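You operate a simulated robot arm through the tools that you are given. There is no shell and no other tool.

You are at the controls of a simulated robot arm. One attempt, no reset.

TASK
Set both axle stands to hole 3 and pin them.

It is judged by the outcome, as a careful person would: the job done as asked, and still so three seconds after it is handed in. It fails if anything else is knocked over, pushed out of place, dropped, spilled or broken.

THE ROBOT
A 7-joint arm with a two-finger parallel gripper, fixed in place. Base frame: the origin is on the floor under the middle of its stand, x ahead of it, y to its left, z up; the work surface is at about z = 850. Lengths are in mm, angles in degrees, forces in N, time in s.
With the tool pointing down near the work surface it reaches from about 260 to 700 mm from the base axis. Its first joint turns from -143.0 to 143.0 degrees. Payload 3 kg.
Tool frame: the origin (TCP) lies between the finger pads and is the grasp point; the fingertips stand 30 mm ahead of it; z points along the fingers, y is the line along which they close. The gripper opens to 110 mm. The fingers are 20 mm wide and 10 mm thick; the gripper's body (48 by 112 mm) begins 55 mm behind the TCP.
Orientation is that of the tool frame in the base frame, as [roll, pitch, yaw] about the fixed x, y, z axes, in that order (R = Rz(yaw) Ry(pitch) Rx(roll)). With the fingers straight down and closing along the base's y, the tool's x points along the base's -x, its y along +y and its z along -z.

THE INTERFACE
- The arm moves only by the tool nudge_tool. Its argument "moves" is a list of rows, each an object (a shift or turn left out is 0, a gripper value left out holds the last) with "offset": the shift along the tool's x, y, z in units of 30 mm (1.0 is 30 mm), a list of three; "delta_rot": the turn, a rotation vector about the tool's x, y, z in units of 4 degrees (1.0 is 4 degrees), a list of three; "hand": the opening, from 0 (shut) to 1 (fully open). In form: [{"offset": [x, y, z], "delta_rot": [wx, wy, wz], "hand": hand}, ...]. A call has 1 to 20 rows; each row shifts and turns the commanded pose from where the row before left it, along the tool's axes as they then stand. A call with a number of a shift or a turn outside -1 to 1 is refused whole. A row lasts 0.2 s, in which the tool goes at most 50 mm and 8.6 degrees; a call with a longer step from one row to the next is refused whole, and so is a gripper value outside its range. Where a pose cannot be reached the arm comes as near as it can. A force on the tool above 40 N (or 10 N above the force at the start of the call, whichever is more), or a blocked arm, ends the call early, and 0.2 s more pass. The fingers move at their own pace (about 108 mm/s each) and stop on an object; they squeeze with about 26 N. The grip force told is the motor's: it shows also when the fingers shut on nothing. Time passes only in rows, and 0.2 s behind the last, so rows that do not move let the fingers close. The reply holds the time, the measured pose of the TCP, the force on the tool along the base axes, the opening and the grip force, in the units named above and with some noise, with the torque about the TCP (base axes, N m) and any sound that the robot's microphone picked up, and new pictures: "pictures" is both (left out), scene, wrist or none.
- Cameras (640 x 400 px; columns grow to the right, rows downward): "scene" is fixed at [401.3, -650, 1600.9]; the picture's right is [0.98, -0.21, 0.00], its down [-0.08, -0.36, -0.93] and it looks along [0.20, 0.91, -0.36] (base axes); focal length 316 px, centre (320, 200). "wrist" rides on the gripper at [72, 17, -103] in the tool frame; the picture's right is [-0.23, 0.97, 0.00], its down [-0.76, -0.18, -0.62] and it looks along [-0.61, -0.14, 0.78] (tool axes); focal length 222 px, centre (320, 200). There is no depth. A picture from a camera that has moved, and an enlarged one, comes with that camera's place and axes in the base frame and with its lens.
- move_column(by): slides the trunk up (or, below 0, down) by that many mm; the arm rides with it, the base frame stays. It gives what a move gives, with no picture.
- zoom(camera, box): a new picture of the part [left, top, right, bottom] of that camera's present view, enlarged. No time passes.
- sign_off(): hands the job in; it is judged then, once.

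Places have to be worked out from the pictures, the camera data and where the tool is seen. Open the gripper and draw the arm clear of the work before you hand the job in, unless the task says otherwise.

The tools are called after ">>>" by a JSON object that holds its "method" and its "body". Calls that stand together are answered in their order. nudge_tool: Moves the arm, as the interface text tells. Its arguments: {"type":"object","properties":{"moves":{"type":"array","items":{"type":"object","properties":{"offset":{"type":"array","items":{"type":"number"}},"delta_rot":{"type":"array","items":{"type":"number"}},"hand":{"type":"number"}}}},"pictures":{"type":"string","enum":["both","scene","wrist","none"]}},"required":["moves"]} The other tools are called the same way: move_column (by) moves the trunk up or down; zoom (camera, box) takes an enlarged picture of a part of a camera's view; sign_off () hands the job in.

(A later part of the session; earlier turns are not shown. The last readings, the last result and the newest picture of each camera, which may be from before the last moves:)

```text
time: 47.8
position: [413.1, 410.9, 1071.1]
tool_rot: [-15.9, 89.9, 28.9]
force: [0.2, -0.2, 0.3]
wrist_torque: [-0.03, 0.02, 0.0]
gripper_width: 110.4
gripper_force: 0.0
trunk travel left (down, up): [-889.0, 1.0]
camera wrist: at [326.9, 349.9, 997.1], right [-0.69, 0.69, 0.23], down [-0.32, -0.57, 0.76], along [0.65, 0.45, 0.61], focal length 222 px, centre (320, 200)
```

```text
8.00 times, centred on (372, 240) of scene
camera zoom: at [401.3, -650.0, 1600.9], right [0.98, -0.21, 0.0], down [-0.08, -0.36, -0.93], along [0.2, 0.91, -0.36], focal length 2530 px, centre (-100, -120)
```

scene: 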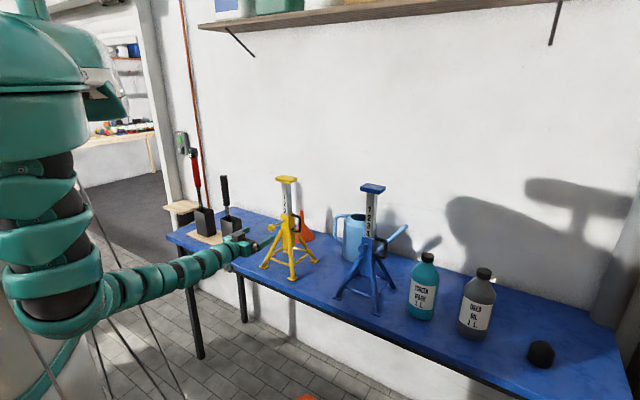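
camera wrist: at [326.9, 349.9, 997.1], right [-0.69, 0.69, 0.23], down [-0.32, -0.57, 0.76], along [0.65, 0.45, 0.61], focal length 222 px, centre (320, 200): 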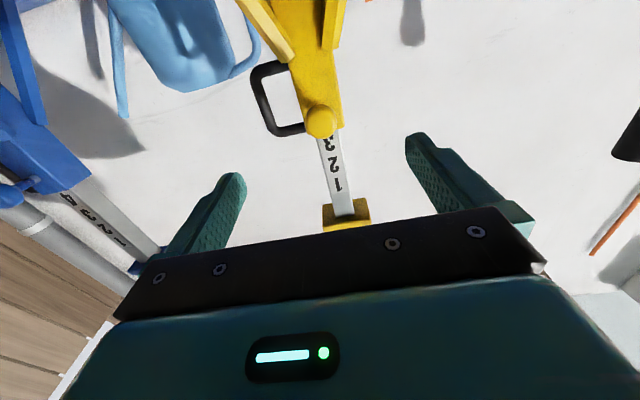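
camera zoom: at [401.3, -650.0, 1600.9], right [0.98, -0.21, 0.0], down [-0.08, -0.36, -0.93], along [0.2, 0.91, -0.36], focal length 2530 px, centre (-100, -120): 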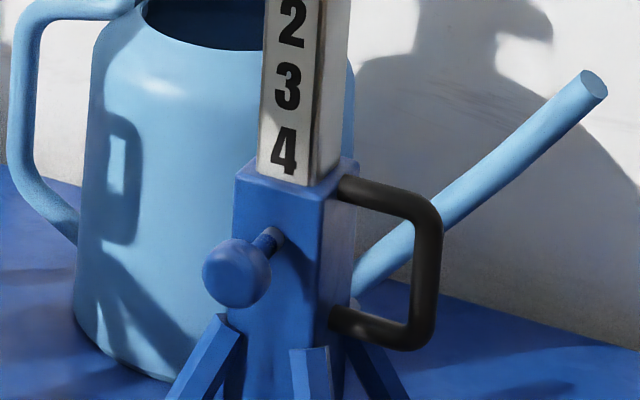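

Yellow is back to its original pin depth, with 1-2-3 showing and its feet exactly where they were. Now I move on to blue, backing off a little and shifting about 360 mm right along the front of the bench, well clear of everything.

>>> {"method": "nudge_tool", "body": {"moves": [{"offset": [0, 0, -0.8]}, {"offset": [0, -1, 0]}, {"offset": [0, -1, 0]}, {"offset": [0, -1, 0]}, {"offset": [0, -1, 0]}, {"offset": [0, -1, 0]}, {"offset": [0, -1, 0]}, {"offset": [0, -1, 0]}, {"offset": [0, -1, 0]}, {"offset": [0, -1, 0]}, {"offset": [0, -1, 0]}, {"offset": [0, -1, 0]}, {"offset": [0, -1, 0]}], "pictures": "both"}}

>>> {"method": "zoom", "body": {"camera": "wrist", "box": [230, 60, 410, 220]}}

```text
time: 50.6
position: [653.0, 136.9, 1066.6]
tool_rot: [-97.1, 90.0, -51.9]
force: [0.6, -0.5, -0.1]
wrist_torque: [-0.03, 0.0, 0.04]
gripper_width: 110.2
gripper_force: 0.1
trunk travel left (down, up): [-889.0, 1.0]
camera wrist: at [567.4, 76.7, 992.9], right [-0.69, 0.69, 0.23], down [-0.31, -0.57, 0.76], along [0.65, 0.45, 0.61], focal length 222 px, centre (320, 200)
```

scene: 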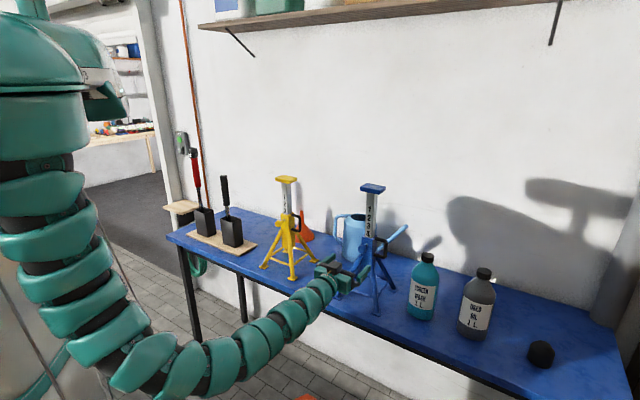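
wrist: 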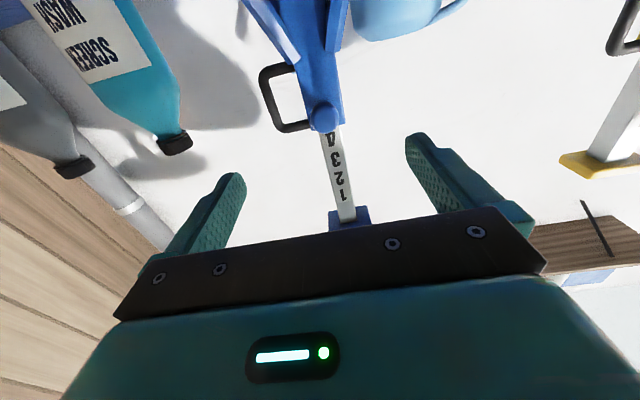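

```text
2.50 times, centred on (320, 140) of wrist
camera zoom: at [567.4, 76.7, 992.9], right [-0.69, 0.69, 0.23], down [-0.31, -0.57, 0.76], along [0.65, 0.45, 0.61], focal length 555 px, centre (320, 350)
```

zoom: 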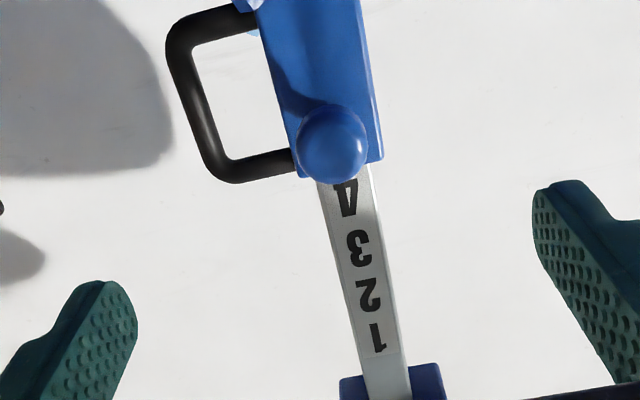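

Blue's knob appears at w≈359, z≈1067. I shift 6 mm left and advance with the fingers open, then recheck before gripping.

>>> {"method": "nudge_tool", "body": {"moves": [{"offset": [0, 0.2, 1]}, {"offset": [0, 0, 1]}, {"offset": [0, 0, 1]}], "pictures": "wrist"}}

>>> {"method": "zoom", "body": {"camera": "wrist", "box": [230, 60, 410, 220]}}

>>> {"method": "zoom", "body": {"camera": "scene", "box": [310, 200, 410, 280]}}

```text
time: 51.4
position: [709.5, 207.6, 1067.0]
tool_rot: [161.3, 89.8, -153.8]
force: [1.1, -0.5, 0.9]
wrist_torque: [0.01, -0.03, 0.01]
gripper_width: 109.9
gripper_force: 0.1
trunk travel left (down, up): [-889.0, 1.0]
camera wrist: at [624.6, 147.7, 994.5], right [-0.69, 0.69, 0.23], down [-0.31, -0.57, 0.76], along [0.65, 0.45, 0.61], focal length 222 px, centre (320, 200)
```

wrist: 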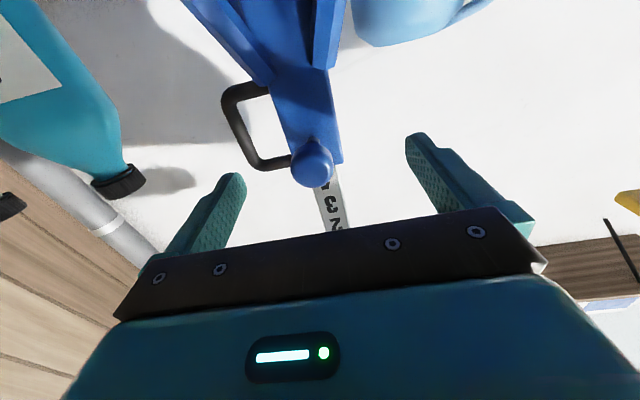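

```text
2.50 times, centred on (320, 140) of wrist
camera zoom: at [624.6, 147.7, 994.5], right [-0.69, 0.69, 0.23], down [-0.31, -0.57, 0.76], along [0.65, 0.45, 0.61], focal length 555 px, centre (320, 350)
```

zoom: 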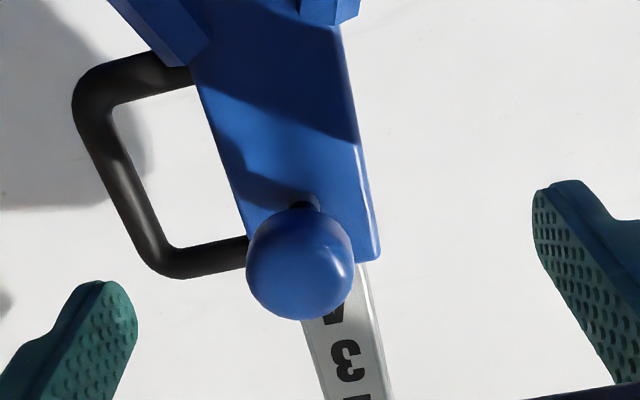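

```text
5.00 times, centred on (360, 240) of scene
camera zoom: at [401.3, -650.0, 1600.9], right [0.98, -0.21, 0.0], down [-0.08, -0.36, -0.93], along [0.2, 0.91, -0.36], focal length 1581 px, centre (120, 0)
```

zoom: 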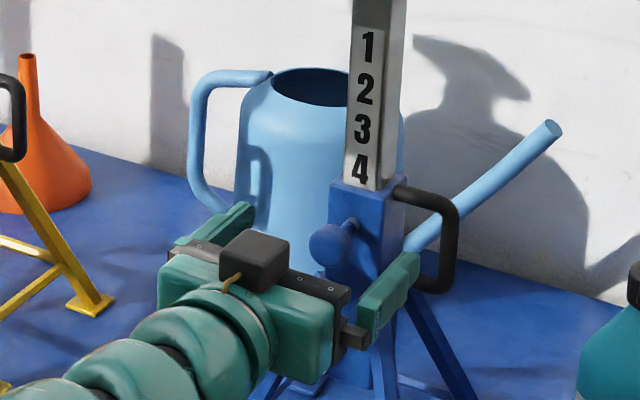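

Both views agree the knob is at w≈359.5, z≈1067. I shift 4.5 mm right, move forward 23 mm, and close on it.

>>> {"method": "nudge_tool", "body": {"moves": [{"offset": [0, -0.15, 0.38]}, {"offset": [0, 0, 0.38]}, {"hand": 0.6}, {"hand": 0.3}, {"hand": 0}, {"hand": 0}, {"hand": 0}], "pictures": "none"}}

>>> {"method": "zoom", "body": {"camera": "wrist", "box": [230, 80, 410, 240]}}

>>> {"method": "zoom", "body": {"camera": "scene", "box": [330, 170, 410, 250]}}

```text
time: 53.0
position: [729.8, 221.2, 1068.1]
tool_rot: [41.5, 90.0, 86.5]
force: [3.3, -2.9, 0.5]
wrist_torque: [-0.02, -0.07, -0.02]
gripper_width: 26.9
gripper_force: 25.3
trunk travel left (down, up): [-889.0, 1.0]
```

```text
2.50 times, centred on (320, 160) of wrist
camera zoom: at [643.2, 160.3, 994.5], right [-0.69, 0.69, 0.23], down [-0.32, -0.57, 0.76], along [0.65, 0.45, 0.61], focal length 555 px, centre (320, 300)
```

zoom: 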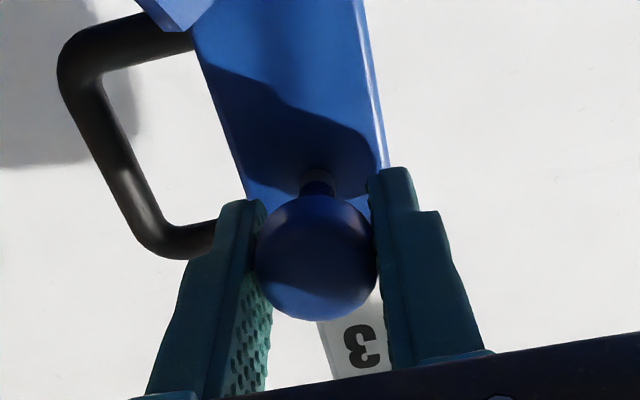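

```text
5.00 times, centred on (370, 210) of scene
camera zoom: at [401.3, -650.0, 1600.9], right [0.98, -0.21, 0.0], down [-0.08, -0.36, -0.93], along [0.2, 0.91, -0.36], focal length 1581 px, centre (70, 150)
```

zoom: 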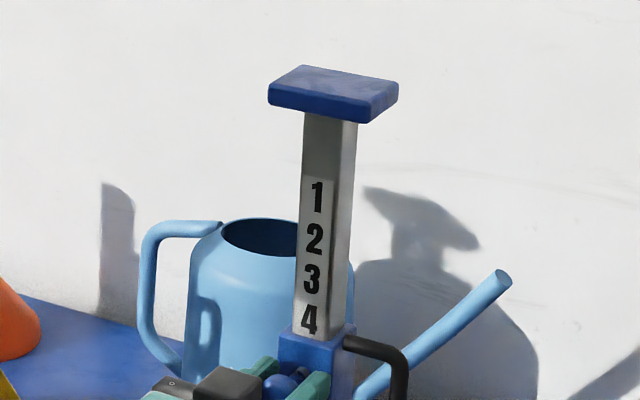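

I have the blue knob. I withdraw it slowly, as with yellow, taking the first ~21 mm now.

>>> {"method": "nudge_tool", "body": {"moves": [{"offset": [0, -0.02, -0.07]}, {"offset": [0, 0, -0.07]}, {"offset": [0, 0, -0.07]}, {"offset": [0, 0, -0.07]}, {"offset": [0, 0, -0.07]}, {"offset": [0, 0, -0.07]}, {"offset": [0, 0, -0.07]}, {"offset": [0, 0, -0.07]}, {"offset": [0, 0, -0.07]}, {"offset": [0, 0, -0.07]}], "pictures": "none"}}

>>> {"method": "zoom", "body": {"camera": "scene", "box": [330, 170, 410, 250]}}

>>> {"method": "zoom", "body": {"camera": "wrist", "box": [230, 80, 410, 240]}}

```text
time: 55.2
position: [714.3, 206.4, 1067.7]
tool_rot: [-7.9, 89.9, 37.2]
force: [-3.2, 4.3, 9.7]
wrist_torque: [0.1, -0.01, 0.0]
gripper_width: 26.8
gripper_force: 25.8
trunk travel left (down, up): [-889.0, 1.0]
```

```text
5.00 times, centred on (370, 210) of scene
camera zoom: at [401.3, -650.0, 1600.9], right [0.98, -0.21, 0.0], down [-0.08, -0.36, -0.93], along [0.2, 0.91, -0.36], focal length 1581 px, centre (70, 150)
```

zoom: 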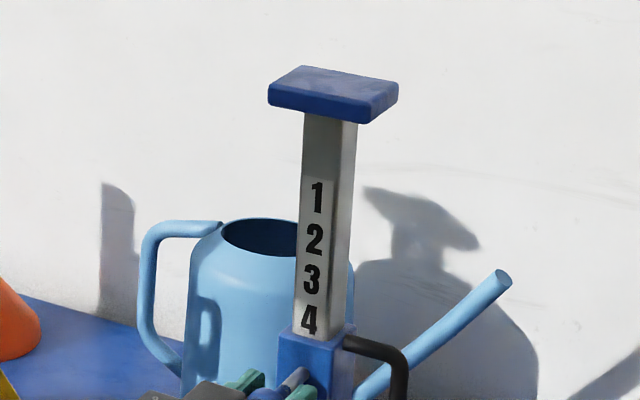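

```text
2.50 times, centred on (320, 160) of wrist
camera zoom: at [628.4, 145.1, 994.3], right [-0.69, 0.69, 0.23], down [-0.32, -0.57, 0.76], along [0.65, 0.45, 0.61], focal length 555 px, centre (320, 300)
```

zoom: 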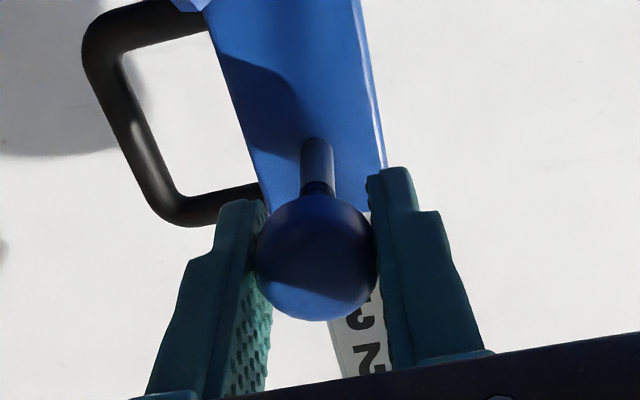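

It is out 21 mm and the post is steady. I relieve the roughly 10 N vertical load by easing up 1 mm, then draw the remaining 21 mm.

>>> {"method": "nudge_tool", "body": {"moves": [{"offset": [-0.035, 0.02, 0]}, {"offset": [0, 0, -0.07]}, {"offset": [0, 0, -0.07]}, {"offset": [0, 0, -0.07]}, {"offset": [0, 0, -0.07]}, {"offset": [0, 0, -0.07]}, {"offset": [0, 0, -0.07]}, {"offset": [0, 0, -0.07]}, {"offset": [0, 0, -0.07]}, {"offset": [0, 0, -0.07]}, {"offset": [0, 0, -0.07]}], "pictures": "none"}}

>>> {"method": "zoom", "body": {"camera": "scene", "box": [330, 170, 410, 250]}}

>>> {"method": "zoom", "body": {"camera": "wrist", "box": [230, 80, 410, 240]}}

```text
time: 57.6
position: [701.1, 192.0, 1067.0]
tool_rot: [-18.4, 90.0, 26.8]
force: [-1.9, 1.7, -0.6]
wrist_torque: [0.06, -0.13, 0.07]
gripper_width: 26.7
gripper_force: 26.1
trunk travel left (down, up): [-889.0, 1.0]
```

```text
5.00 times, centred on (370, 210) of scene
camera zoom: at [401.3, -650.0, 1600.9], right [0.98, -0.21, 0.0], down [-0.08, -0.36, -0.93], along [0.2, 0.91, -0.36], focal length 1581 px, centre (70, 150)
```

zoom: 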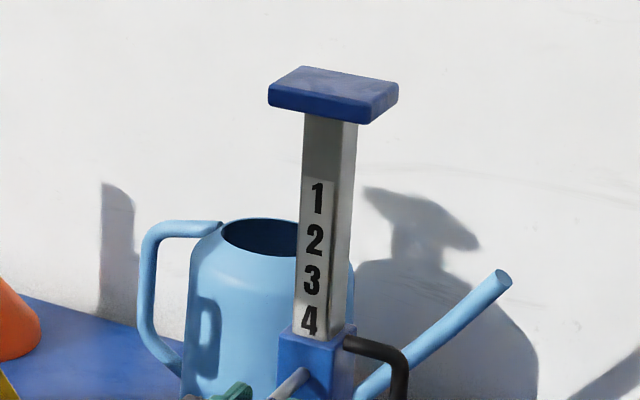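

```text
2.50 times, centred on (320, 160) of wrist
camera zoom: at [614.3, 130.5, 994.5], right [-0.69, 0.69, 0.23], down [-0.31, -0.57, 0.76], along [0.65, 0.45, 0.61], focal length 555 px, centre (320, 300)
```

zoom: 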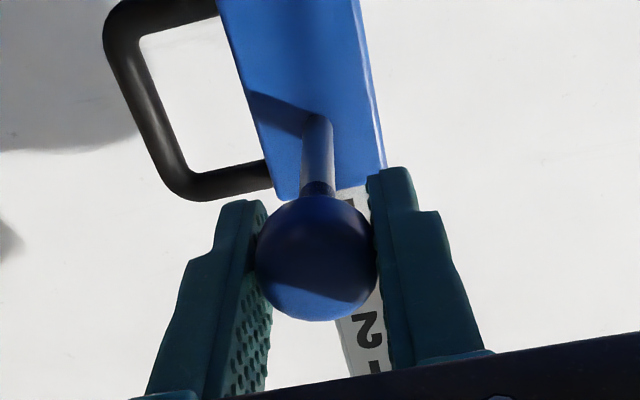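

It is 41 mm out and the post hasn't moved. I take 1.5 mm more to match yellow, then release and back away.

>>> {"method": "nudge_tool", "body": {"moves": [{"offset": [0, 0, -0.05]}, {"hand": 0.3}, {"hand": 0.3}, {"hand": 0.6}, {"hand": 1.0}, {"hand": 1.0}], "pictures": "none"}}

>>> {"method": "zoom", "body": {"camera": "wrist", "box": [200, 60, 440, 240]}}

>>> {"method": "zoom", "body": {"camera": "scene", "box": [320, 170, 420, 290]}}

```text
time: 59.0
position: [699.0, 190.4, 1068.9]
tool_rot: [-152.8, 89.9, -107.9]
force: [-0.4, 0.2, 1.4]
wrist_torque: [0.0, -0.02, -0.01]
gripper_width: 110.2
gripper_force: 0.1
trunk travel left (down, up): [-889.0, 1.0]
```

```text
2.22 times, centred on (320, 150) of wrist
camera zoom: at [613.2, 129.6, 994.8], right [-0.69, 0.69, 0.23], down [-0.31, -0.57, 0.76], along [0.65, 0.45, 0.61], focal length 494 px, centre (320, 311)
```

zoom: 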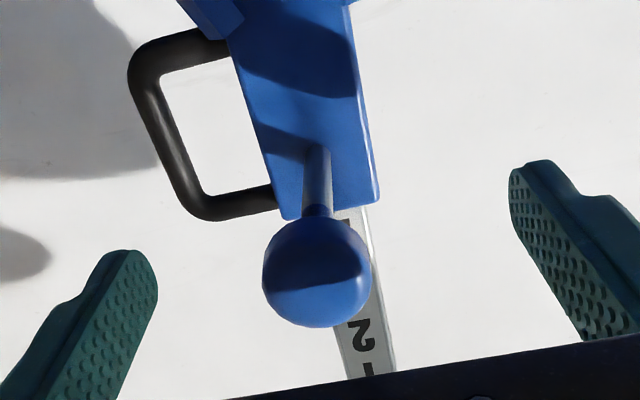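

```text
3.33 times, centred on (370, 230) of scene
camera zoom: at [401.3, -650.0, 1600.9], right [0.98, -0.21, 0.0], down [-0.08, -0.36, -0.93], along [0.2, 0.91, -0.36], focal length 1054 px, centre (153, 100)
```

zoom: 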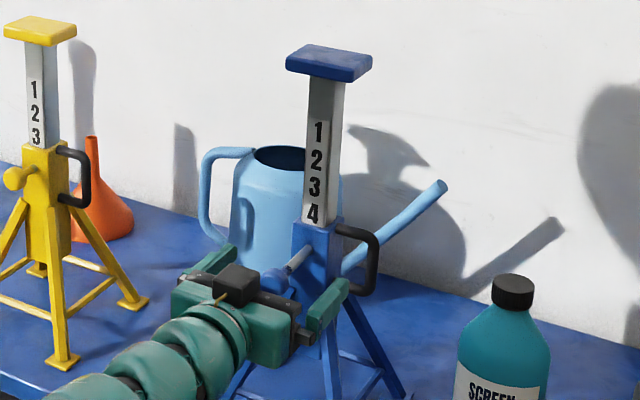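

The pin stays drawn and the post still reads 4. Blue's saddle is high (z≈1261), so I can grip it with the tool still horizontal. I back off and rise to that height.

>>> {"method": "nudge_tool", "body": {"moves": [{"offset": [0, 0, -1]}, {"offset": [0, 0, -1]}, {"offset": [0, 0, -0.5]}, {"offset": [-1, 0, 0]}, {"offset": [-1, 0, 0]}, {"offset": [-1, 0, 0]}, {"offset": [-1, 0, 0]}, {"offset": [-1, 0, 0]}, {"offset": [-1, 0, 0]}, {"offset": [-0.45, 0, 0]}, {}], "pictures": "both"}}

>>> {"method": "zoom", "body": {"camera": "wrist", "box": [220, 60, 420, 220]}}

```text
time: 61.4
position: [644.4, 136.6, 1261.8]
tool_rot: [8.3, 89.9, 53.3]
force: [0.7, -0.6, -0.1]
wrist_torque: [0.01, -0.02, -0.01]
gripper_width: 109.9
gripper_force: 0.1
trunk travel left (down, up): [-889.0, 1.0]
camera wrist: at [559.3, 75.4, 1187.7], right [-0.69, 0.69, 0.23], down [-0.31, -0.57, 0.76], along [0.65, 0.45, 0.61], focal length 222 px, centre (320, 200)
```

scene: 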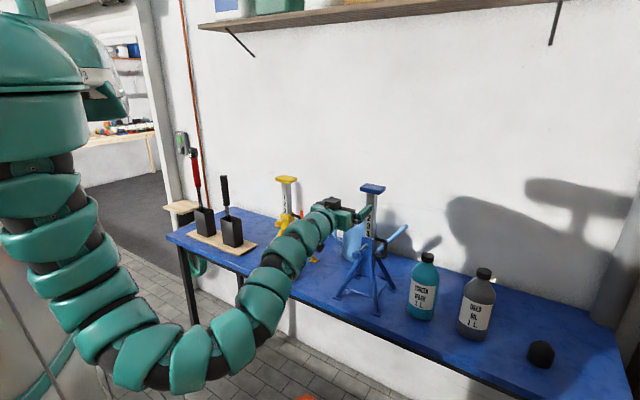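
wrist: 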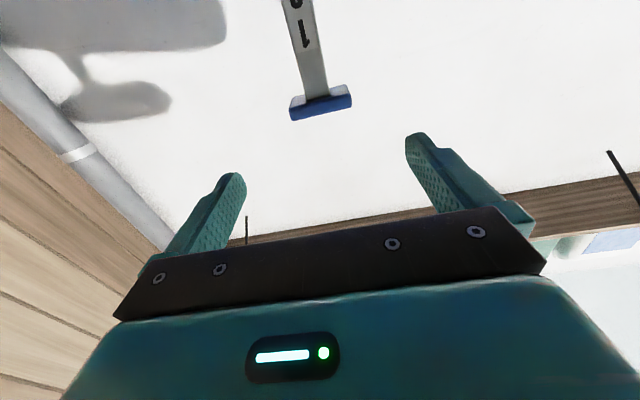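

```text
2.50 times, centred on (320, 140) of wrist
camera zoom: at [559.3, 75.4, 1187.7], right [-0.69, 0.69, 0.23], down [-0.31, -0.57, 0.76], along [0.65, 0.45, 0.61], focal length 555 px, centre (320, 350)
```

zoom: 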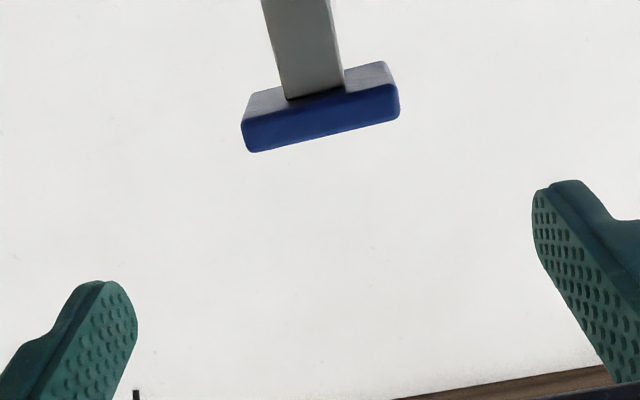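

The saddle is centred ahead, roughly at z≈1263. I advance 125 mm, stopping with the fingertips just short of it, and recheck.

>>> {"method": "nudge_tool", "body": {"moves": [{"offset": [0, 0, 0.84]}, {"offset": [0, 0, 0.84]}, {"offset": [0, 0, 0.84]}, {"offset": [0, 0, 0.84]}, {"offset": [0, 0, 0.84]}, {}], "pictures": "both"}}

>>> {"method": "zoom", "body": {"camera": "wrist", "box": [200, 60, 440, 220]}}

>>> {"method": "zoom", "body": {"camera": "scene", "box": [320, 170, 420, 250]}}

```text
time: 62.8
position: [733.8, 224.5, 1261.6]
tool_rot: [9.1, 89.9, 54.3]
force: [-0.4, 0.3, 0.1]
wrist_torque: [0.01, -0.02, 0.0]
gripper_width: 110.0
gripper_force: 0.0
trunk travel left (down, up): [-889.0, 1.0]
camera wrist: at [649.3, 163.7, 1189.1], right [-0.69, 0.69, 0.23], down [-0.31, -0.57, 0.76], along [0.65, 0.45, 0.61], focal length 222 px, centre (320, 200)
```

scene: 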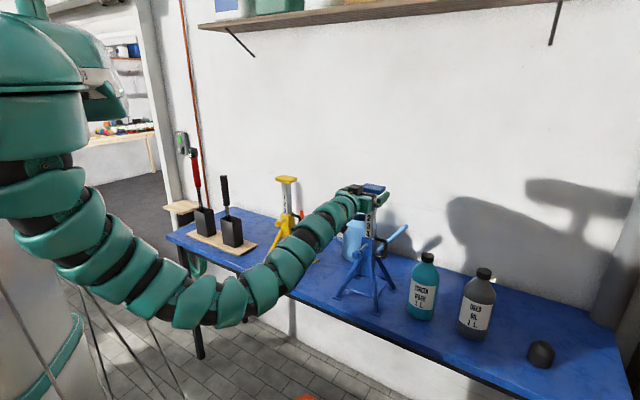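
wrist: 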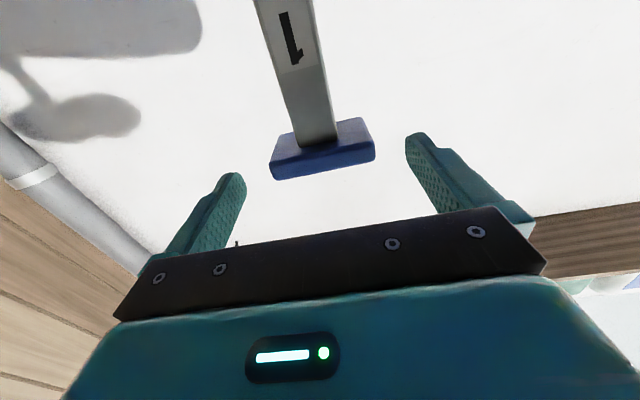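

```text
2.50 times, centred on (320, 140) of wrist
camera zoom: at [649.3, 163.7, 1189.1], right [-0.69, 0.69, 0.23], down [-0.31, -0.57, 0.76], along [0.65, 0.45, 0.61], focal length 555 px, centre (320, 350)
```

zoom: 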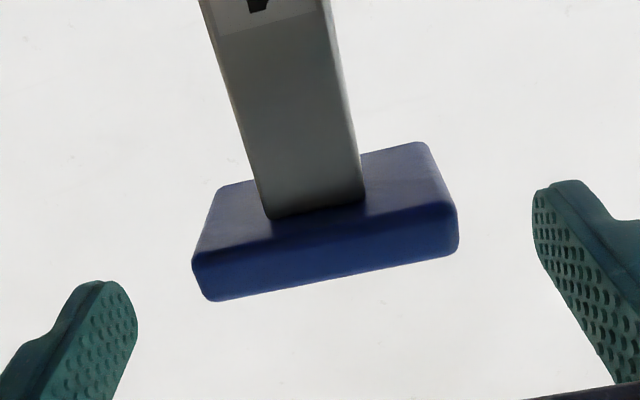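

```text
5.00 times, centred on (370, 210) of scene
camera zoom: at [401.3, -650.0, 1600.9], right [0.98, -0.21, 0.0], down [-0.08, -0.36, -0.93], along [0.2, 0.91, -0.36], focal length 1581 px, centre (70, 150)
```

zoom: 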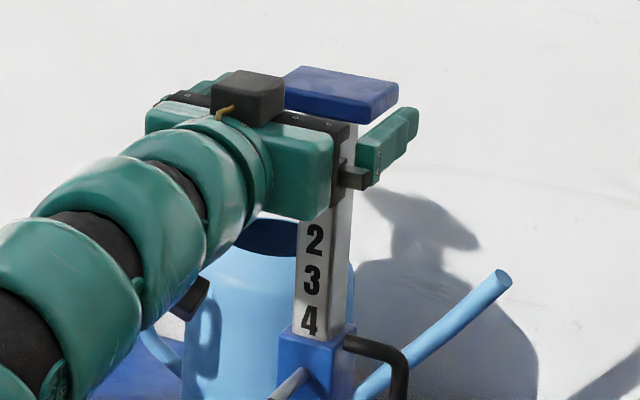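

The saddle's front face is around s≈712, z≈1264, w≈358. I trim slightly and move the last ~58 mm so the pads straddle it, then close.

>>> {"method": "nudge_tool", "body": {"moves": [{"offset": [-0.033, 0.04, 0.65]}, {"offset": [0, 0, 0.65]}, {"offset": [0, 0, 0.65]}, {}], "pictures": "wrist"}}

>>> {"method": "zoom", "body": {"camera": "scene", "box": [320, 170, 420, 250]}}

```text
time: 63.8
position: [774.6, 267.1, 1262.2]
tool_rot: [-11.3, 89.8, 33.6]
force: [1.6, 0.3, 0.2]
wrist_torque: [0.0, 0.03, -0.02]
gripper_width: 110.2
gripper_force: 0.1
trunk travel left (down, up): [-889.0, 1.0]
camera wrist: at [688.7, 206.5, 1189.9], right [-0.69, 0.69, 0.23], down [-0.32, -0.57, 0.76], along [0.65, 0.45, 0.61], focal length 222 px, centre (320, 200)
```

wrist: 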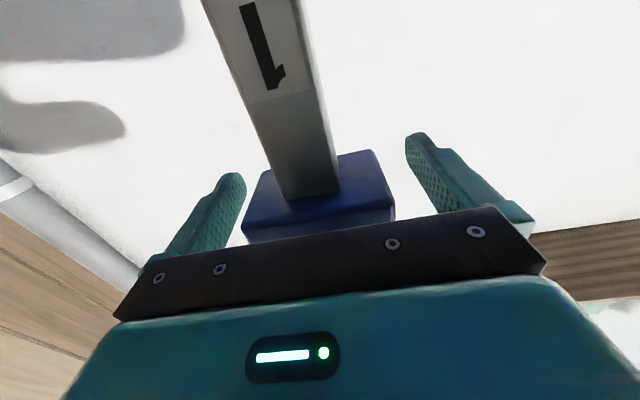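

```text
5.00 times, centred on (370, 210) of scene
camera zoom: at [401.3, -650.0, 1600.9], right [0.98, -0.21, 0.0], down [-0.08, -0.36, -0.93], along [0.2, 0.91, -0.36], focal length 1581 px, centre (70, 150)
```

zoom: 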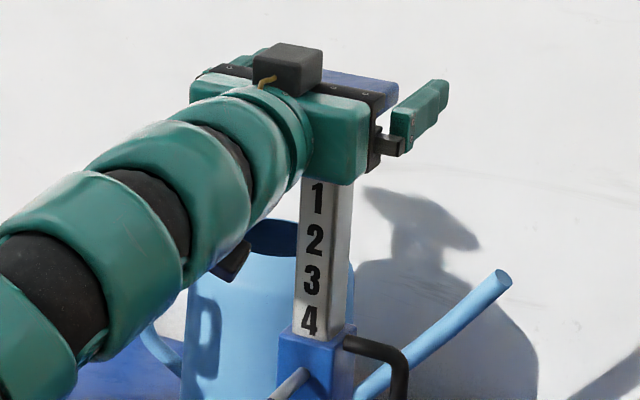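

The saddle is between the pads with even gaps. I close on it.

>>> {"method": "nudge_tool", "body": {"moves": [{"hand": 0.75}, {"hand": 0.72}, {"hand": 0.6}, {"hand": 0.5}, {"hand": 0.5}, {"hand": 0.5}], "pictures": "wrist"}}

>>> {"method": "zoom", "body": {"camera": "scene", "box": [345, 180, 400, 280]}}

```text
time: 65.2
position: [775.1, 266.8, 1262.6]
tool_rot: [13.5, 90.0, 58.6]
force: [1.8, -2.5, 0.3]
wrist_torque: [0.24, -0.18, -0.45]
gripper_width: 72.0
gripper_force: 25.7
trunk travel left (down, up): [-889.0, 1.0]
camera wrist: at [689.1, 206.4, 1189.5], right [-0.69, 0.69, 0.23], down [-0.32, -0.57, 0.76], along [0.65, 0.45, 0.61], focal length 222 px, centre (320, 200)
```

wrist: 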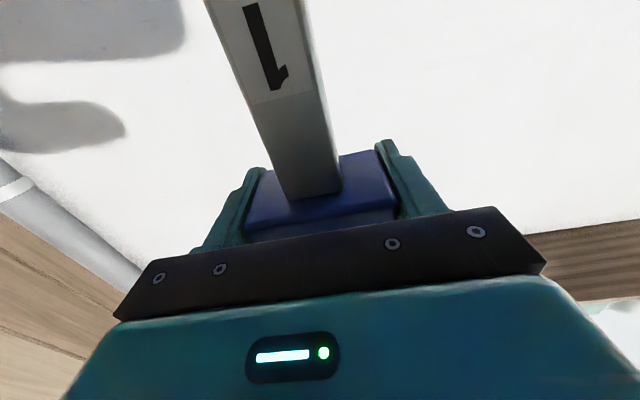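

```text
4.00 times, centred on (372, 230) of scene
camera zoom: at [401.3, -650.0, 1600.9], right [0.98, -0.21, 0.0], down [-0.08, -0.36, -0.93], along [0.2, 0.91, -0.36], focal length 1265 px, centre (110, 80)
```

zoom: 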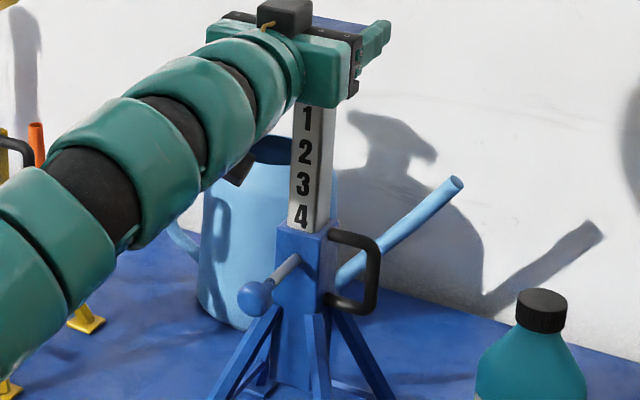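

I'm gripping the saddle, which reads 72 mm. I lower 6 mm first and check that it slides freely.

>>> {"method": "nudge_tool", "body": {"moves": [{"offset": [0.1, 0, 0]}, {"offset": [0.1, 0, 0]}], "pictures": "none"}}

>>> {"method": "zoom", "body": {"camera": "scene", "box": [345, 180, 400, 280]}}

```text
time: 65.8
position: [774.6, 267.5, 1257.7]
tool_rot: [2.0, 89.9, 47.1]
force: [0.3, -6.4, -0.1]
wrist_torque: [-0.47, -0.41, -0.1]
gripper_width: 71.8
gripper_force: 26.1
trunk travel left (down, up): [-889.0, 1.0]
```

```text
4.00 times, centred on (372, 230) of scene
camera zoom: at [401.3, -650.0, 1600.9], right [0.98, -0.21, 0.0], down [-0.08, -0.36, -0.93], along [0.2, 0.91, -0.36], focal length 1265 px, centre (110, 80)
```

zoom: 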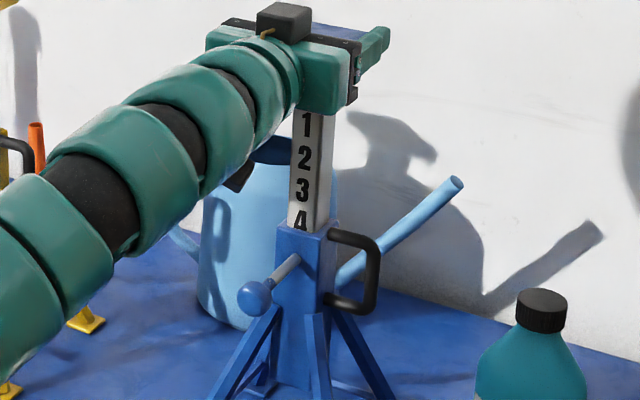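

It slides freely; label 4 is going down into the collar. I lower the remaining ~24 mm.

>>> {"method": "nudge_tool", "body": {"moves": [{"offset": [0.1, 0, 0]}, {"offset": [0.1, 0, 0]}, {"offset": [0.1, 0, 0]}, {"offset": [0.1, 0, 0]}, {"offset": [0.1, 0, 0]}, {"offset": [0.1, 0, 0]}, {"offset": [0.1, 0, 0]}, {"offset": [0.1, 0, 0]}, {}], "pictures": "none"}}

>>> {"method": "zoom", "body": {"camera": "scene", "box": [345, 180, 400, 280]}}

>>> {"method": "zoom", "body": {"camera": "scene", "box": [345, 215, 400, 265]}}

```text
time: 67.8
position: [775.4, 266.9, 1233.5]
tool_rot: [35.6, 89.9, 80.8]
force: [-1.3, -4.6, 0.4]
wrist_torque: [0.29, 0.48, 0.17]
gripper_width: 72.0
gripper_force: 26.4
trunk travel left (down, up): [-889.0, 1.0]
```

```text
4.00 times, centred on (372, 230) of scene
camera zoom: at [401.3, -650.0, 1600.9], right [0.98, -0.21, 0.0], down [-0.08, -0.36, -0.93], along [0.2, 0.91, -0.36], focal length 1265 px, centre (110, 80)
```

zoom: 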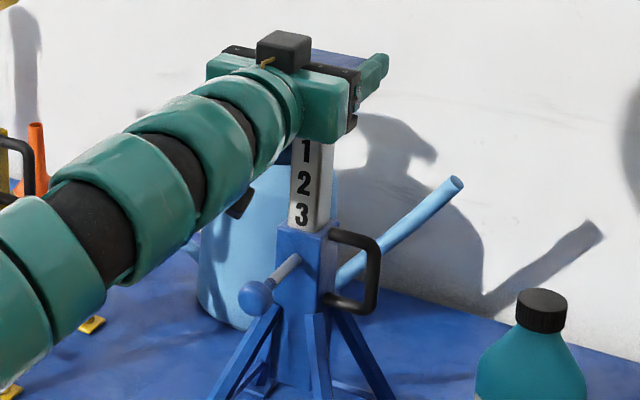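

```text
8.00 times, centred on (372, 240) of scene
camera zoom: at [401.3, -650.0, 1600.9], right [0.98, -0.21, 0.0], down [-0.08, -0.36, -0.93], along [0.2, 0.91, -0.36], focal length 2530 px, centre (-100, -120)
```

zoom: 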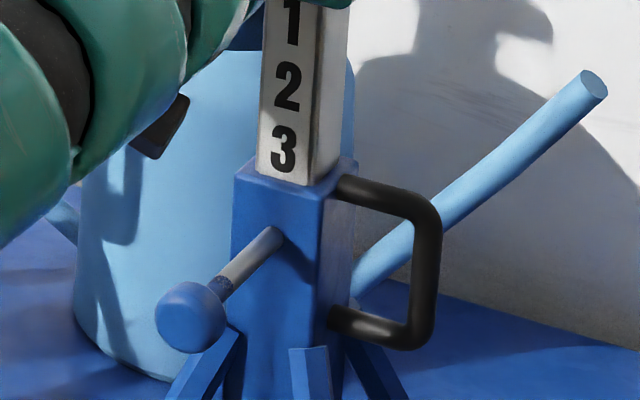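

Label 3 now sits where label 4 was (centre y≈150, against 151 originally). I take another reading to average out the noise before releasing.

>>> {"method": "nudge_tool", "body": {"moves": [{}, {}], "pictures": "none"}}

>>> {"method": "zoom", "body": {"camera": "scene", "box": [352, 226, 384, 246]}}

```text
time: 68.4
position: [775.9, 268.8, 1234.0]
tool_rot: [34.0, 89.9, 79.1]
force: [-1.2, -3.7, -0.1]
wrist_torque: [0.38, 0.34, 0.17]
gripper_width: 72.2
gripper_force: 26.6
trunk travel left (down, up): [-889.0, 1.0]
```

```text
16.00 times, centred on (368, 236) of scene
camera zoom: at [401.3, -650.0, 1600.9], right [0.98, -0.21, 0.0], down [-0.08, -0.36, -0.93], along [0.2, 0.91, -0.36], focal length 5060 px, centre (-448, -376)
```

zoom: 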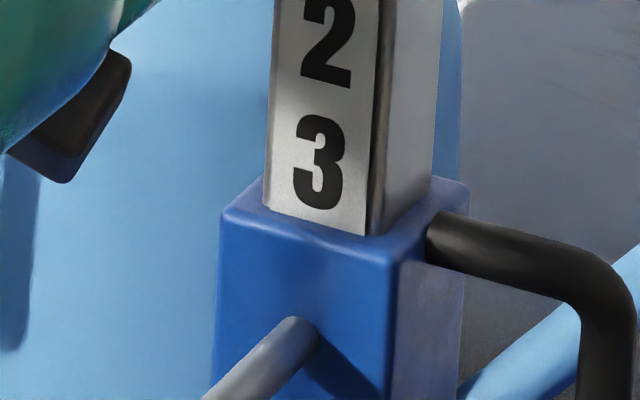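

The readings average a drop of about 28.8 mm, slightly short of 30. I lower about 0.8 mm more and recheck.

>>> {"method": "nudge_tool", "body": {"moves": [{"offset": [0.028, 0, 0]}, {}, {}], "pictures": "none"}}

>>> {"method": "zoom", "body": {"camera": "scene", "box": [345, 215, 400, 265]}}

>>> {"method": "zoom", "body": {"camera": "scene", "box": [352, 226, 384, 246]}}

```text
time: 69.2
position: [776.0, 267.1, 1231.9]
tool_rot: [21.0, 90.0, 66.0]
force: [1.2, -2.6, 1.6]
wrist_torque: [0.55, -0.38, -0.22]
gripper_width: 71.9
gripper_force: 26.4
trunk travel left (down, up): [-889.0, 1.0]
```

```text
8.00 times, centred on (372, 240) of scene
camera zoom: at [401.3, -650.0, 1600.9], right [0.98, -0.21, 0.0], down [-0.08, -0.36, -0.93], along [0.2, 0.91, -0.36], focal length 2530 px, centre (-100, -120)
```

zoom: 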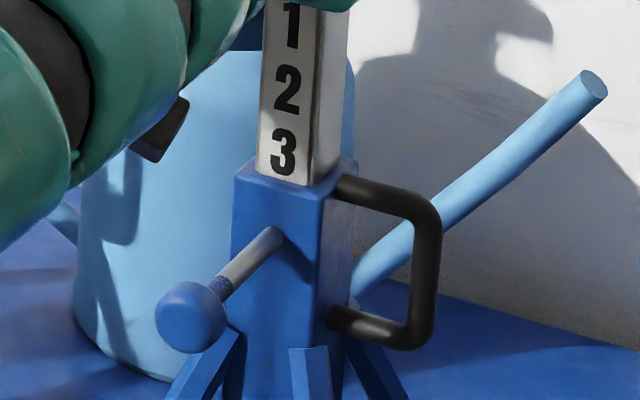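

```text
16.00 times, centred on (368, 236) of scene
camera zoom: at [401.3, -650.0, 1600.9], right [0.98, -0.21, 0.0], down [-0.08, -0.36, -0.93], along [0.2, 0.91, -0.36], focal length 5060 px, centre (-448, -376)
```

zoom: 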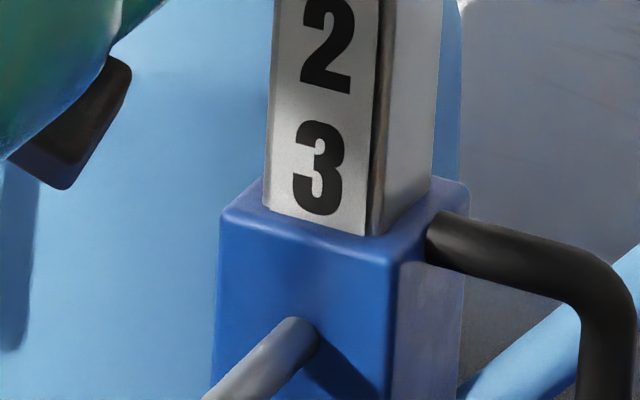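

The nudge moved it about 1.4 mm, more than I commanded. To judge precisely, I compare the gap under digit 3 on blue with the same gap on yellow, which is already pinned in hole 3.

>>> {"method": "zoom", "body": {"camera": "scene", "box": [360, 228, 376, 240]}}

>>> {"method": "zoom", "body": {"camera": "scene", "box": [292, 204, 308, 216]}}

```text
16.00 times, centred on (368, 234) of scene
camera zoom: at [401.3, -650.0, 1600.9], right [0.98, -0.21, 0.0], down [-0.08, -0.36, -0.93], along [0.2, 0.91, -0.36], focal length 5060 px, centre (-448, -344)
```

zoom: 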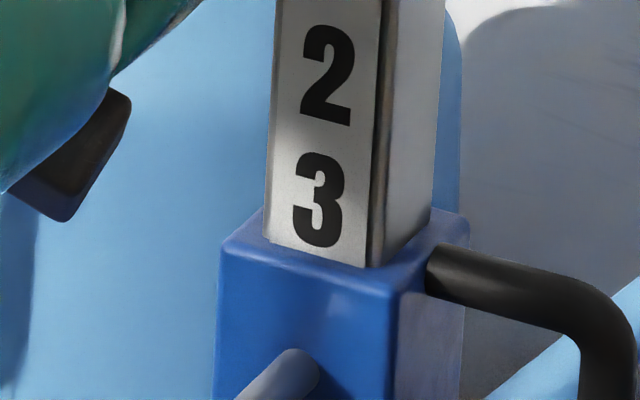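

```text
16.00 times, centred on (300, 210) of scene
camera zoom: at [401.3, -650.0, 1600.9], right [0.98, -0.21, 0.0], down [-0.08, -0.36, -0.93], along [0.2, 0.91, -0.36], focal length 5060 px, centre (640, 40)
```

zoom: 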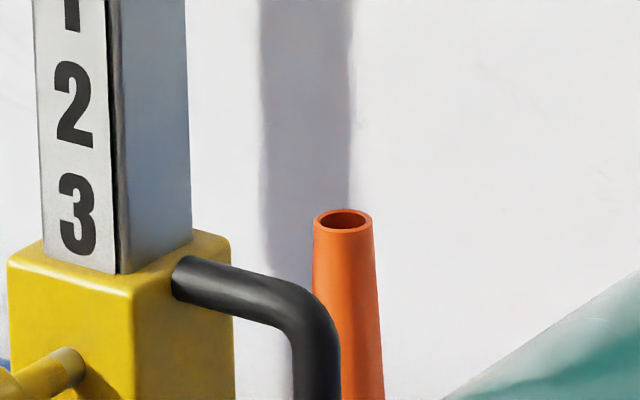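

Measured that way, yellow's gap is about 2.8 mm and blue's is about 1.7 mm, so blue is roughly 0.9 mm too low. I raise it slightly and compare again.

>>> {"method": "nudge_tool", "body": {"moves": [{"offset": [-0.02, 0, 0]}, {}, {}], "pictures": "none"}}

>>> {"method": "zoom", "body": {"camera": "scene", "box": [360, 228, 376, 240]}}

```text
time: 70.0
position: [775.4, 266.9, 1233.1]
tool_rot: [22.8, 90.0, 67.8]
force: [-0.8, -2.3, 1.4]
wrist_torque: [0.41, -0.11, -0.01]
gripper_width: 71.9
gripper_force: 26.2
trunk travel left (down, up): [-889.0, 1.0]
```

```text
16.00 times, centred on (368, 234) of scene
camera zoom: at [401.3, -650.0, 1600.9], right [0.98, -0.21, 0.0], down [-0.08, -0.36, -0.93], along [0.2, 0.91, -0.36], focal length 5060 px, centre (-448, -344)
```

zoom: 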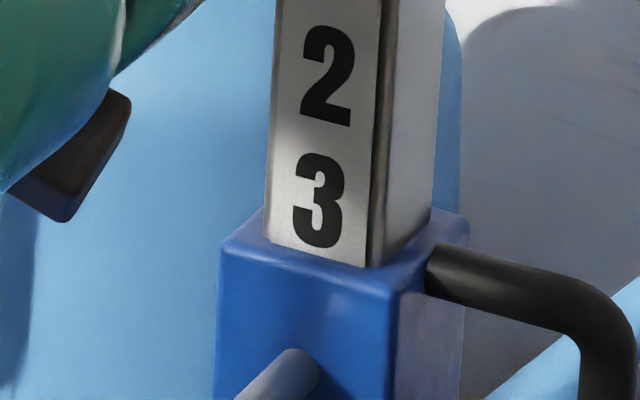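

No visible change, as the move was taken up by stick-slip or compliance. I add a little more.

>>> {"method": "nudge_tool", "body": {"moves": [{"offset": [-0.03, 0, 0]}, {}, {}], "pictures": "none"}}

>>> {"method": "zoom", "body": {"camera": "scene", "box": [360, 228, 376, 240]}}

```text
time: 70.8
position: [775.2, 268.2, 1232.0]
tool_rot: [16.8, 90.0, 61.8]
force: [0.4, -2.7, 1.2]
wrist_torque: [0.55, -0.45, -0.19]
gripper_width: 71.9
gripper_force: 26.1
trunk travel left (down, up): [-889.0, 1.0]
```

```text
16.00 times, centred on (368, 234) of scene
camera zoom: at [401.3, -650.0, 1600.9], right [0.98, -0.21, 0.0], down [-0.08, -0.36, -0.93], along [0.2, 0.91, -0.36], focal length 5060 px, centre (-448, -344)
```

zoom: 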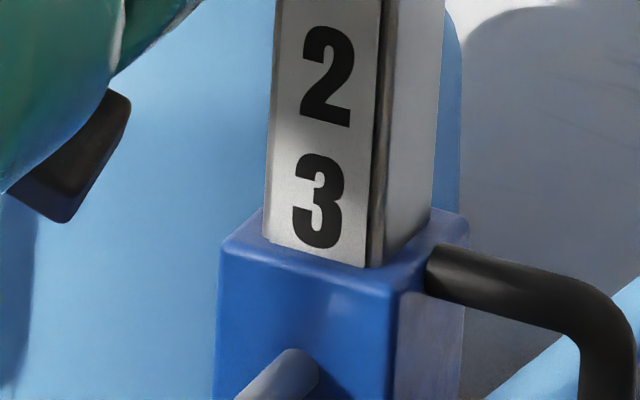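

Each call restarts from the measured pose, so tiny corrections get absorbed by sag. Judging by the labels, which proved right on yellow, I need about 1.2 mm up, so I command slightly more.

>>> {"method": "nudge_tool", "body": {"moves": [{"offset": [-0.06, 0, 0]}, {}, {}], "pictures": "none"}}

>>> {"method": "zoom", "body": {"camera": "scene", "box": [360, 228, 376, 240]}}

>>> {"method": "zoom", "body": {"camera": "scene", "box": [345, 215, 400, 265]}}

```text
time: 71.6
position: [777.0, 268.1, 1232.3]
tool_rot: [163.8, 89.9, -151.1]
force: [0.9, -2.0, -0.3]
wrist_torque: [-0.2, -0.36, -0.08]
gripper_width: 71.7
gripper_force: 26.0
trunk travel left (down, up): [-889.0, 1.0]
```

```text
16.00 times, centred on (368, 234) of scene
camera zoom: at [401.3, -650.0, 1600.9], right [0.98, -0.21, 0.0], down [-0.08, -0.36, -0.93], along [0.2, 0.91, -0.36], focal length 5060 px, centre (-448, -344)
```

zoom: 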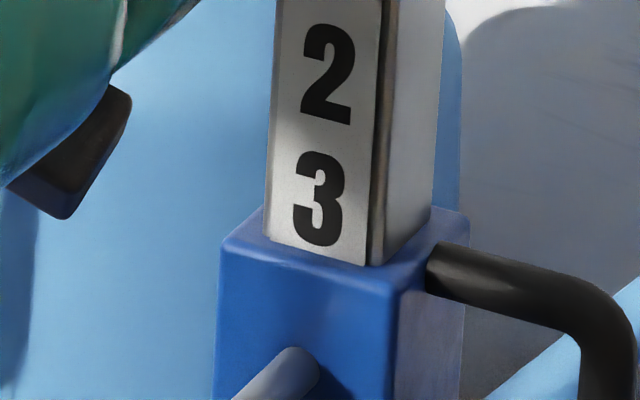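

```text
8.00 times, centred on (372, 240) of scene
camera zoom: at [401.3, -650.0, 1600.9], right [0.98, -0.21, 0.0], down [-0.08, -0.36, -0.93], along [0.2, 0.91, -0.36], focal length 2530 px, centre (-100, -120)
```

zoom: 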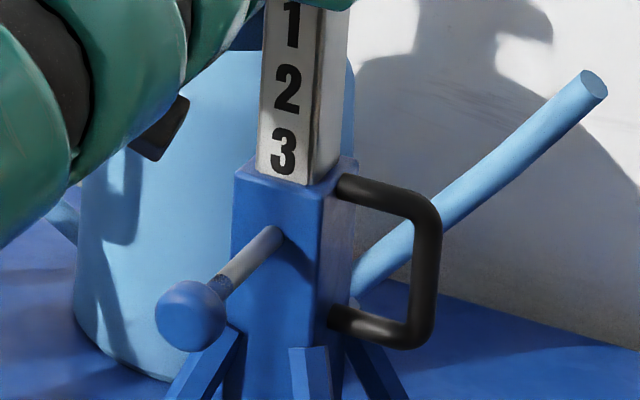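

It moved up about 0.3 mm. One more similar nudge.

>>> {"method": "nudge_tool", "body": {"moves": [{"offset": [-0.06, 0, 0]}, {}, {}], "pictures": "none"}}

>>> {"method": "zoom", "body": {"camera": "scene", "box": [360, 228, 376, 240]}}

>>> {"method": "zoom", "body": {"camera": "scene", "box": [345, 215, 400, 265]}}

```text
time: 72.4
position: [775.5, 268.4, 1235.3]
tool_rot: [115.3, 90.0, 160.2]
force: [-1.6, -3.3, -0.5]
wrist_torque: [-0.4, 0.08, -0.07]
gripper_width: 72.0
gripper_force: 26.3
trunk travel left (down, up): [-889.0, 1.0]
```

```text
16.00 times, centred on (368, 234) of scene
camera zoom: at [401.3, -650.0, 1600.9], right [0.98, -0.21, 0.0], down [-0.08, -0.36, -0.93], along [0.2, 0.91, -0.36], focal length 5060 px, centre (-448, -344)
```

zoom: 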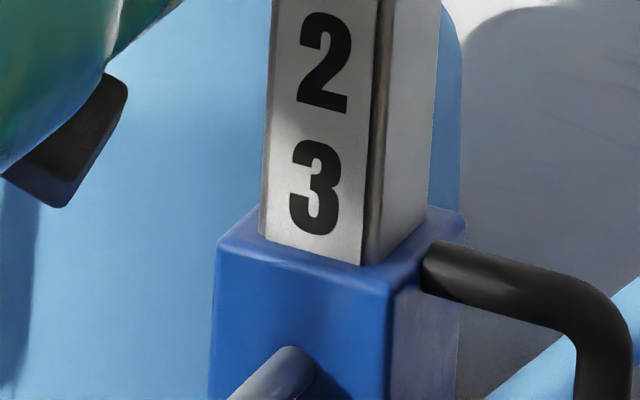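

```text
8.00 times, centred on (372, 240) of scene
camera zoom: at [401.3, -650.0, 1600.9], right [0.98, -0.21, 0.0], down [-0.08, -0.36, -0.93], along [0.2, 0.91, -0.36], focal length 2530 px, centre (-100, -120)
```

zoom: 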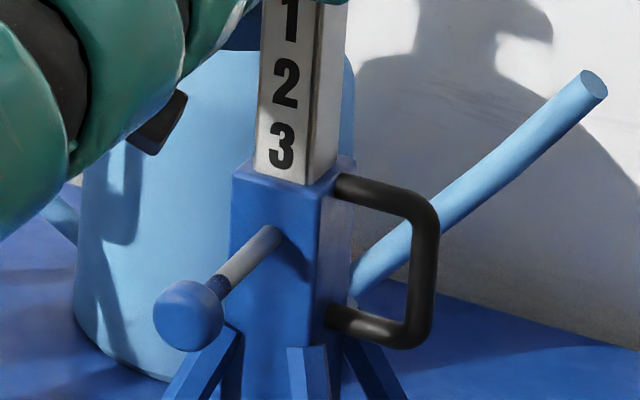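

That jumped about 2.4 mm and is now roughly 1.3 mm high. The noise in the pose readings makes single nudges vary. I step down about 1.3 mm and check by the label.

>>> {"method": "nudge_tool", "body": {"moves": [{"offset": [0.045, 0, 0]}, {}, {}], "pictures": "none"}}

>>> {"method": "zoom", "body": {"camera": "scene", "box": [360, 228, 376, 240]}}

>>> {"method": "zoom", "body": {"camera": "scene", "box": [330, 240, 410, 320]}}

```text
time: 73.2
position: [775.5, 268.0, 1235.3]
tool_rot: [37.0, 90.0, 82.1]
force: [-2.8, -2.2, -0.1]
wrist_torque: [0.07, 0.28, 0.2]
gripper_width: 72.2
gripper_force: 26.0
trunk travel left (down, up): [-889.0, 1.0]
```

```text
16.00 times, centred on (368, 234) of scene
camera zoom: at [401.3, -650.0, 1600.9], right [0.98, -0.21, 0.0], down [-0.08, -0.36, -0.93], along [0.2, 0.91, -0.36], focal length 5060 px, centre (-448, -344)
```

zoom: 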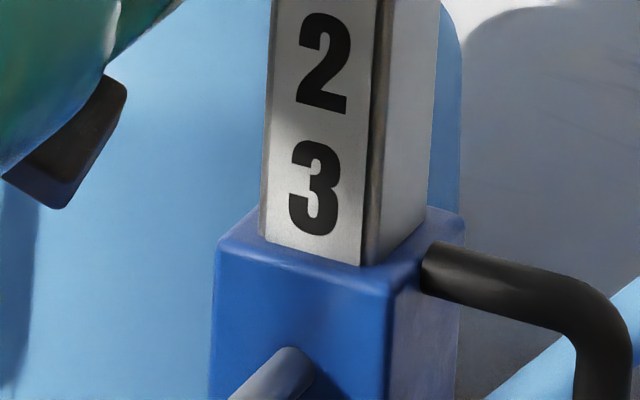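

```text
5.00 times, centred on (370, 280) of scene
camera zoom: at [401.3, -650.0, 1600.9], right [0.98, -0.21, 0.0], down [-0.08, -0.36, -0.93], along [0.2, 0.91, -0.36], focal length 1581 px, centre (70, -200)
```

zoom: 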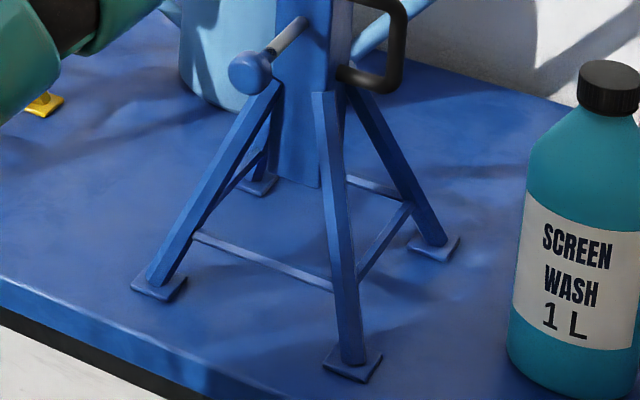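

Nothing moved, so there is some stiction. The label and TCP scales otherwise agree, and the target is about 1.2–1.5 mm below here. I command a slightly bigger step down.

>>> {"method": "nudge_tool", "body": {"moves": [{"offset": [0.06, 0, 0]}, {}, {}], "pictures": "none"}}

>>> {"method": "zoom", "body": {"camera": "scene", "box": [360, 228, 376, 240]}}

```text
time: 74.0
position: [775.3, 269.0, 1232.8]
tool_rot: [-11.5, 90.0, 33.6]
force: [-2.4, 1.7, 2.0]
wrist_torque: [0.68, -0.54, -0.01]
gripper_width: 72.2
gripper_force: 25.9
trunk travel left (down, up): [-889.0, 1.0]
```

```text
16.00 times, centred on (368, 234) of scene
camera zoom: at [401.3, -650.0, 1600.9], right [0.98, -0.21, 0.0], down [-0.08, -0.36, -0.93], along [0.2, 0.91, -0.36], focal length 5060 px, centre (-448, -344)
```

zoom: 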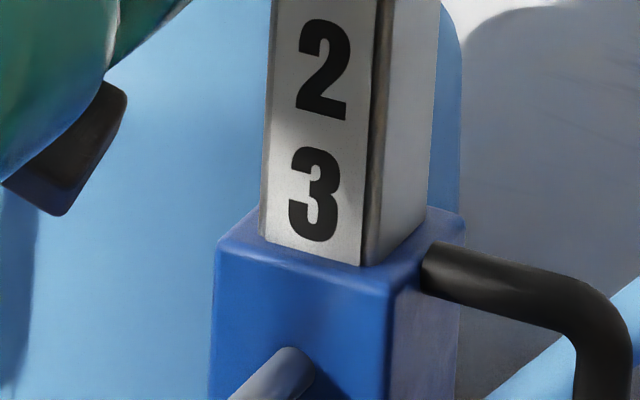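

Digit 3's gap is now about 2.6 mm and the TCP drop is about 29.6 mm, so both measures agree. I release gently and check that the post holds.

>>> {"method": "nudge_tool", "body": {"moves": [{"hand": 0.69}, {"hand": 0.69}], "pictures": "none"}}

>>> {"method": "zoom", "body": {"camera": "scene", "box": [360, 228, 376, 240]}}

```text
time: 74.6
position: [775.1, 268.4, 1234.1]
tool_rot: [-154.7, 89.9, -109.6]
force: [-0.6, 0.0, -0.7]
wrist_torque: [-0.03, 0.01, -0.01]
gripper_width: 75.9
gripper_force: 0.1
trunk travel left (down, up): [-889.0, 1.0]
```

```text
16.00 times, centred on (368, 234) of scene
camera zoom: at [401.3, -650.0, 1600.9], right [0.98, -0.21, 0.0], down [-0.08, -0.36, -0.93], along [0.2, 0.91, -0.36], focal length 5060 px, centre (-448, -344)
```

zoom: 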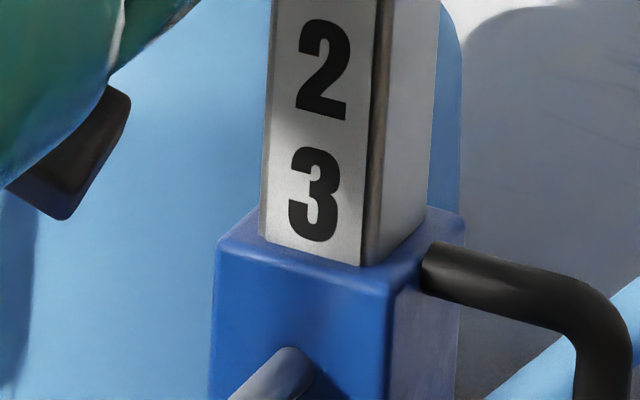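

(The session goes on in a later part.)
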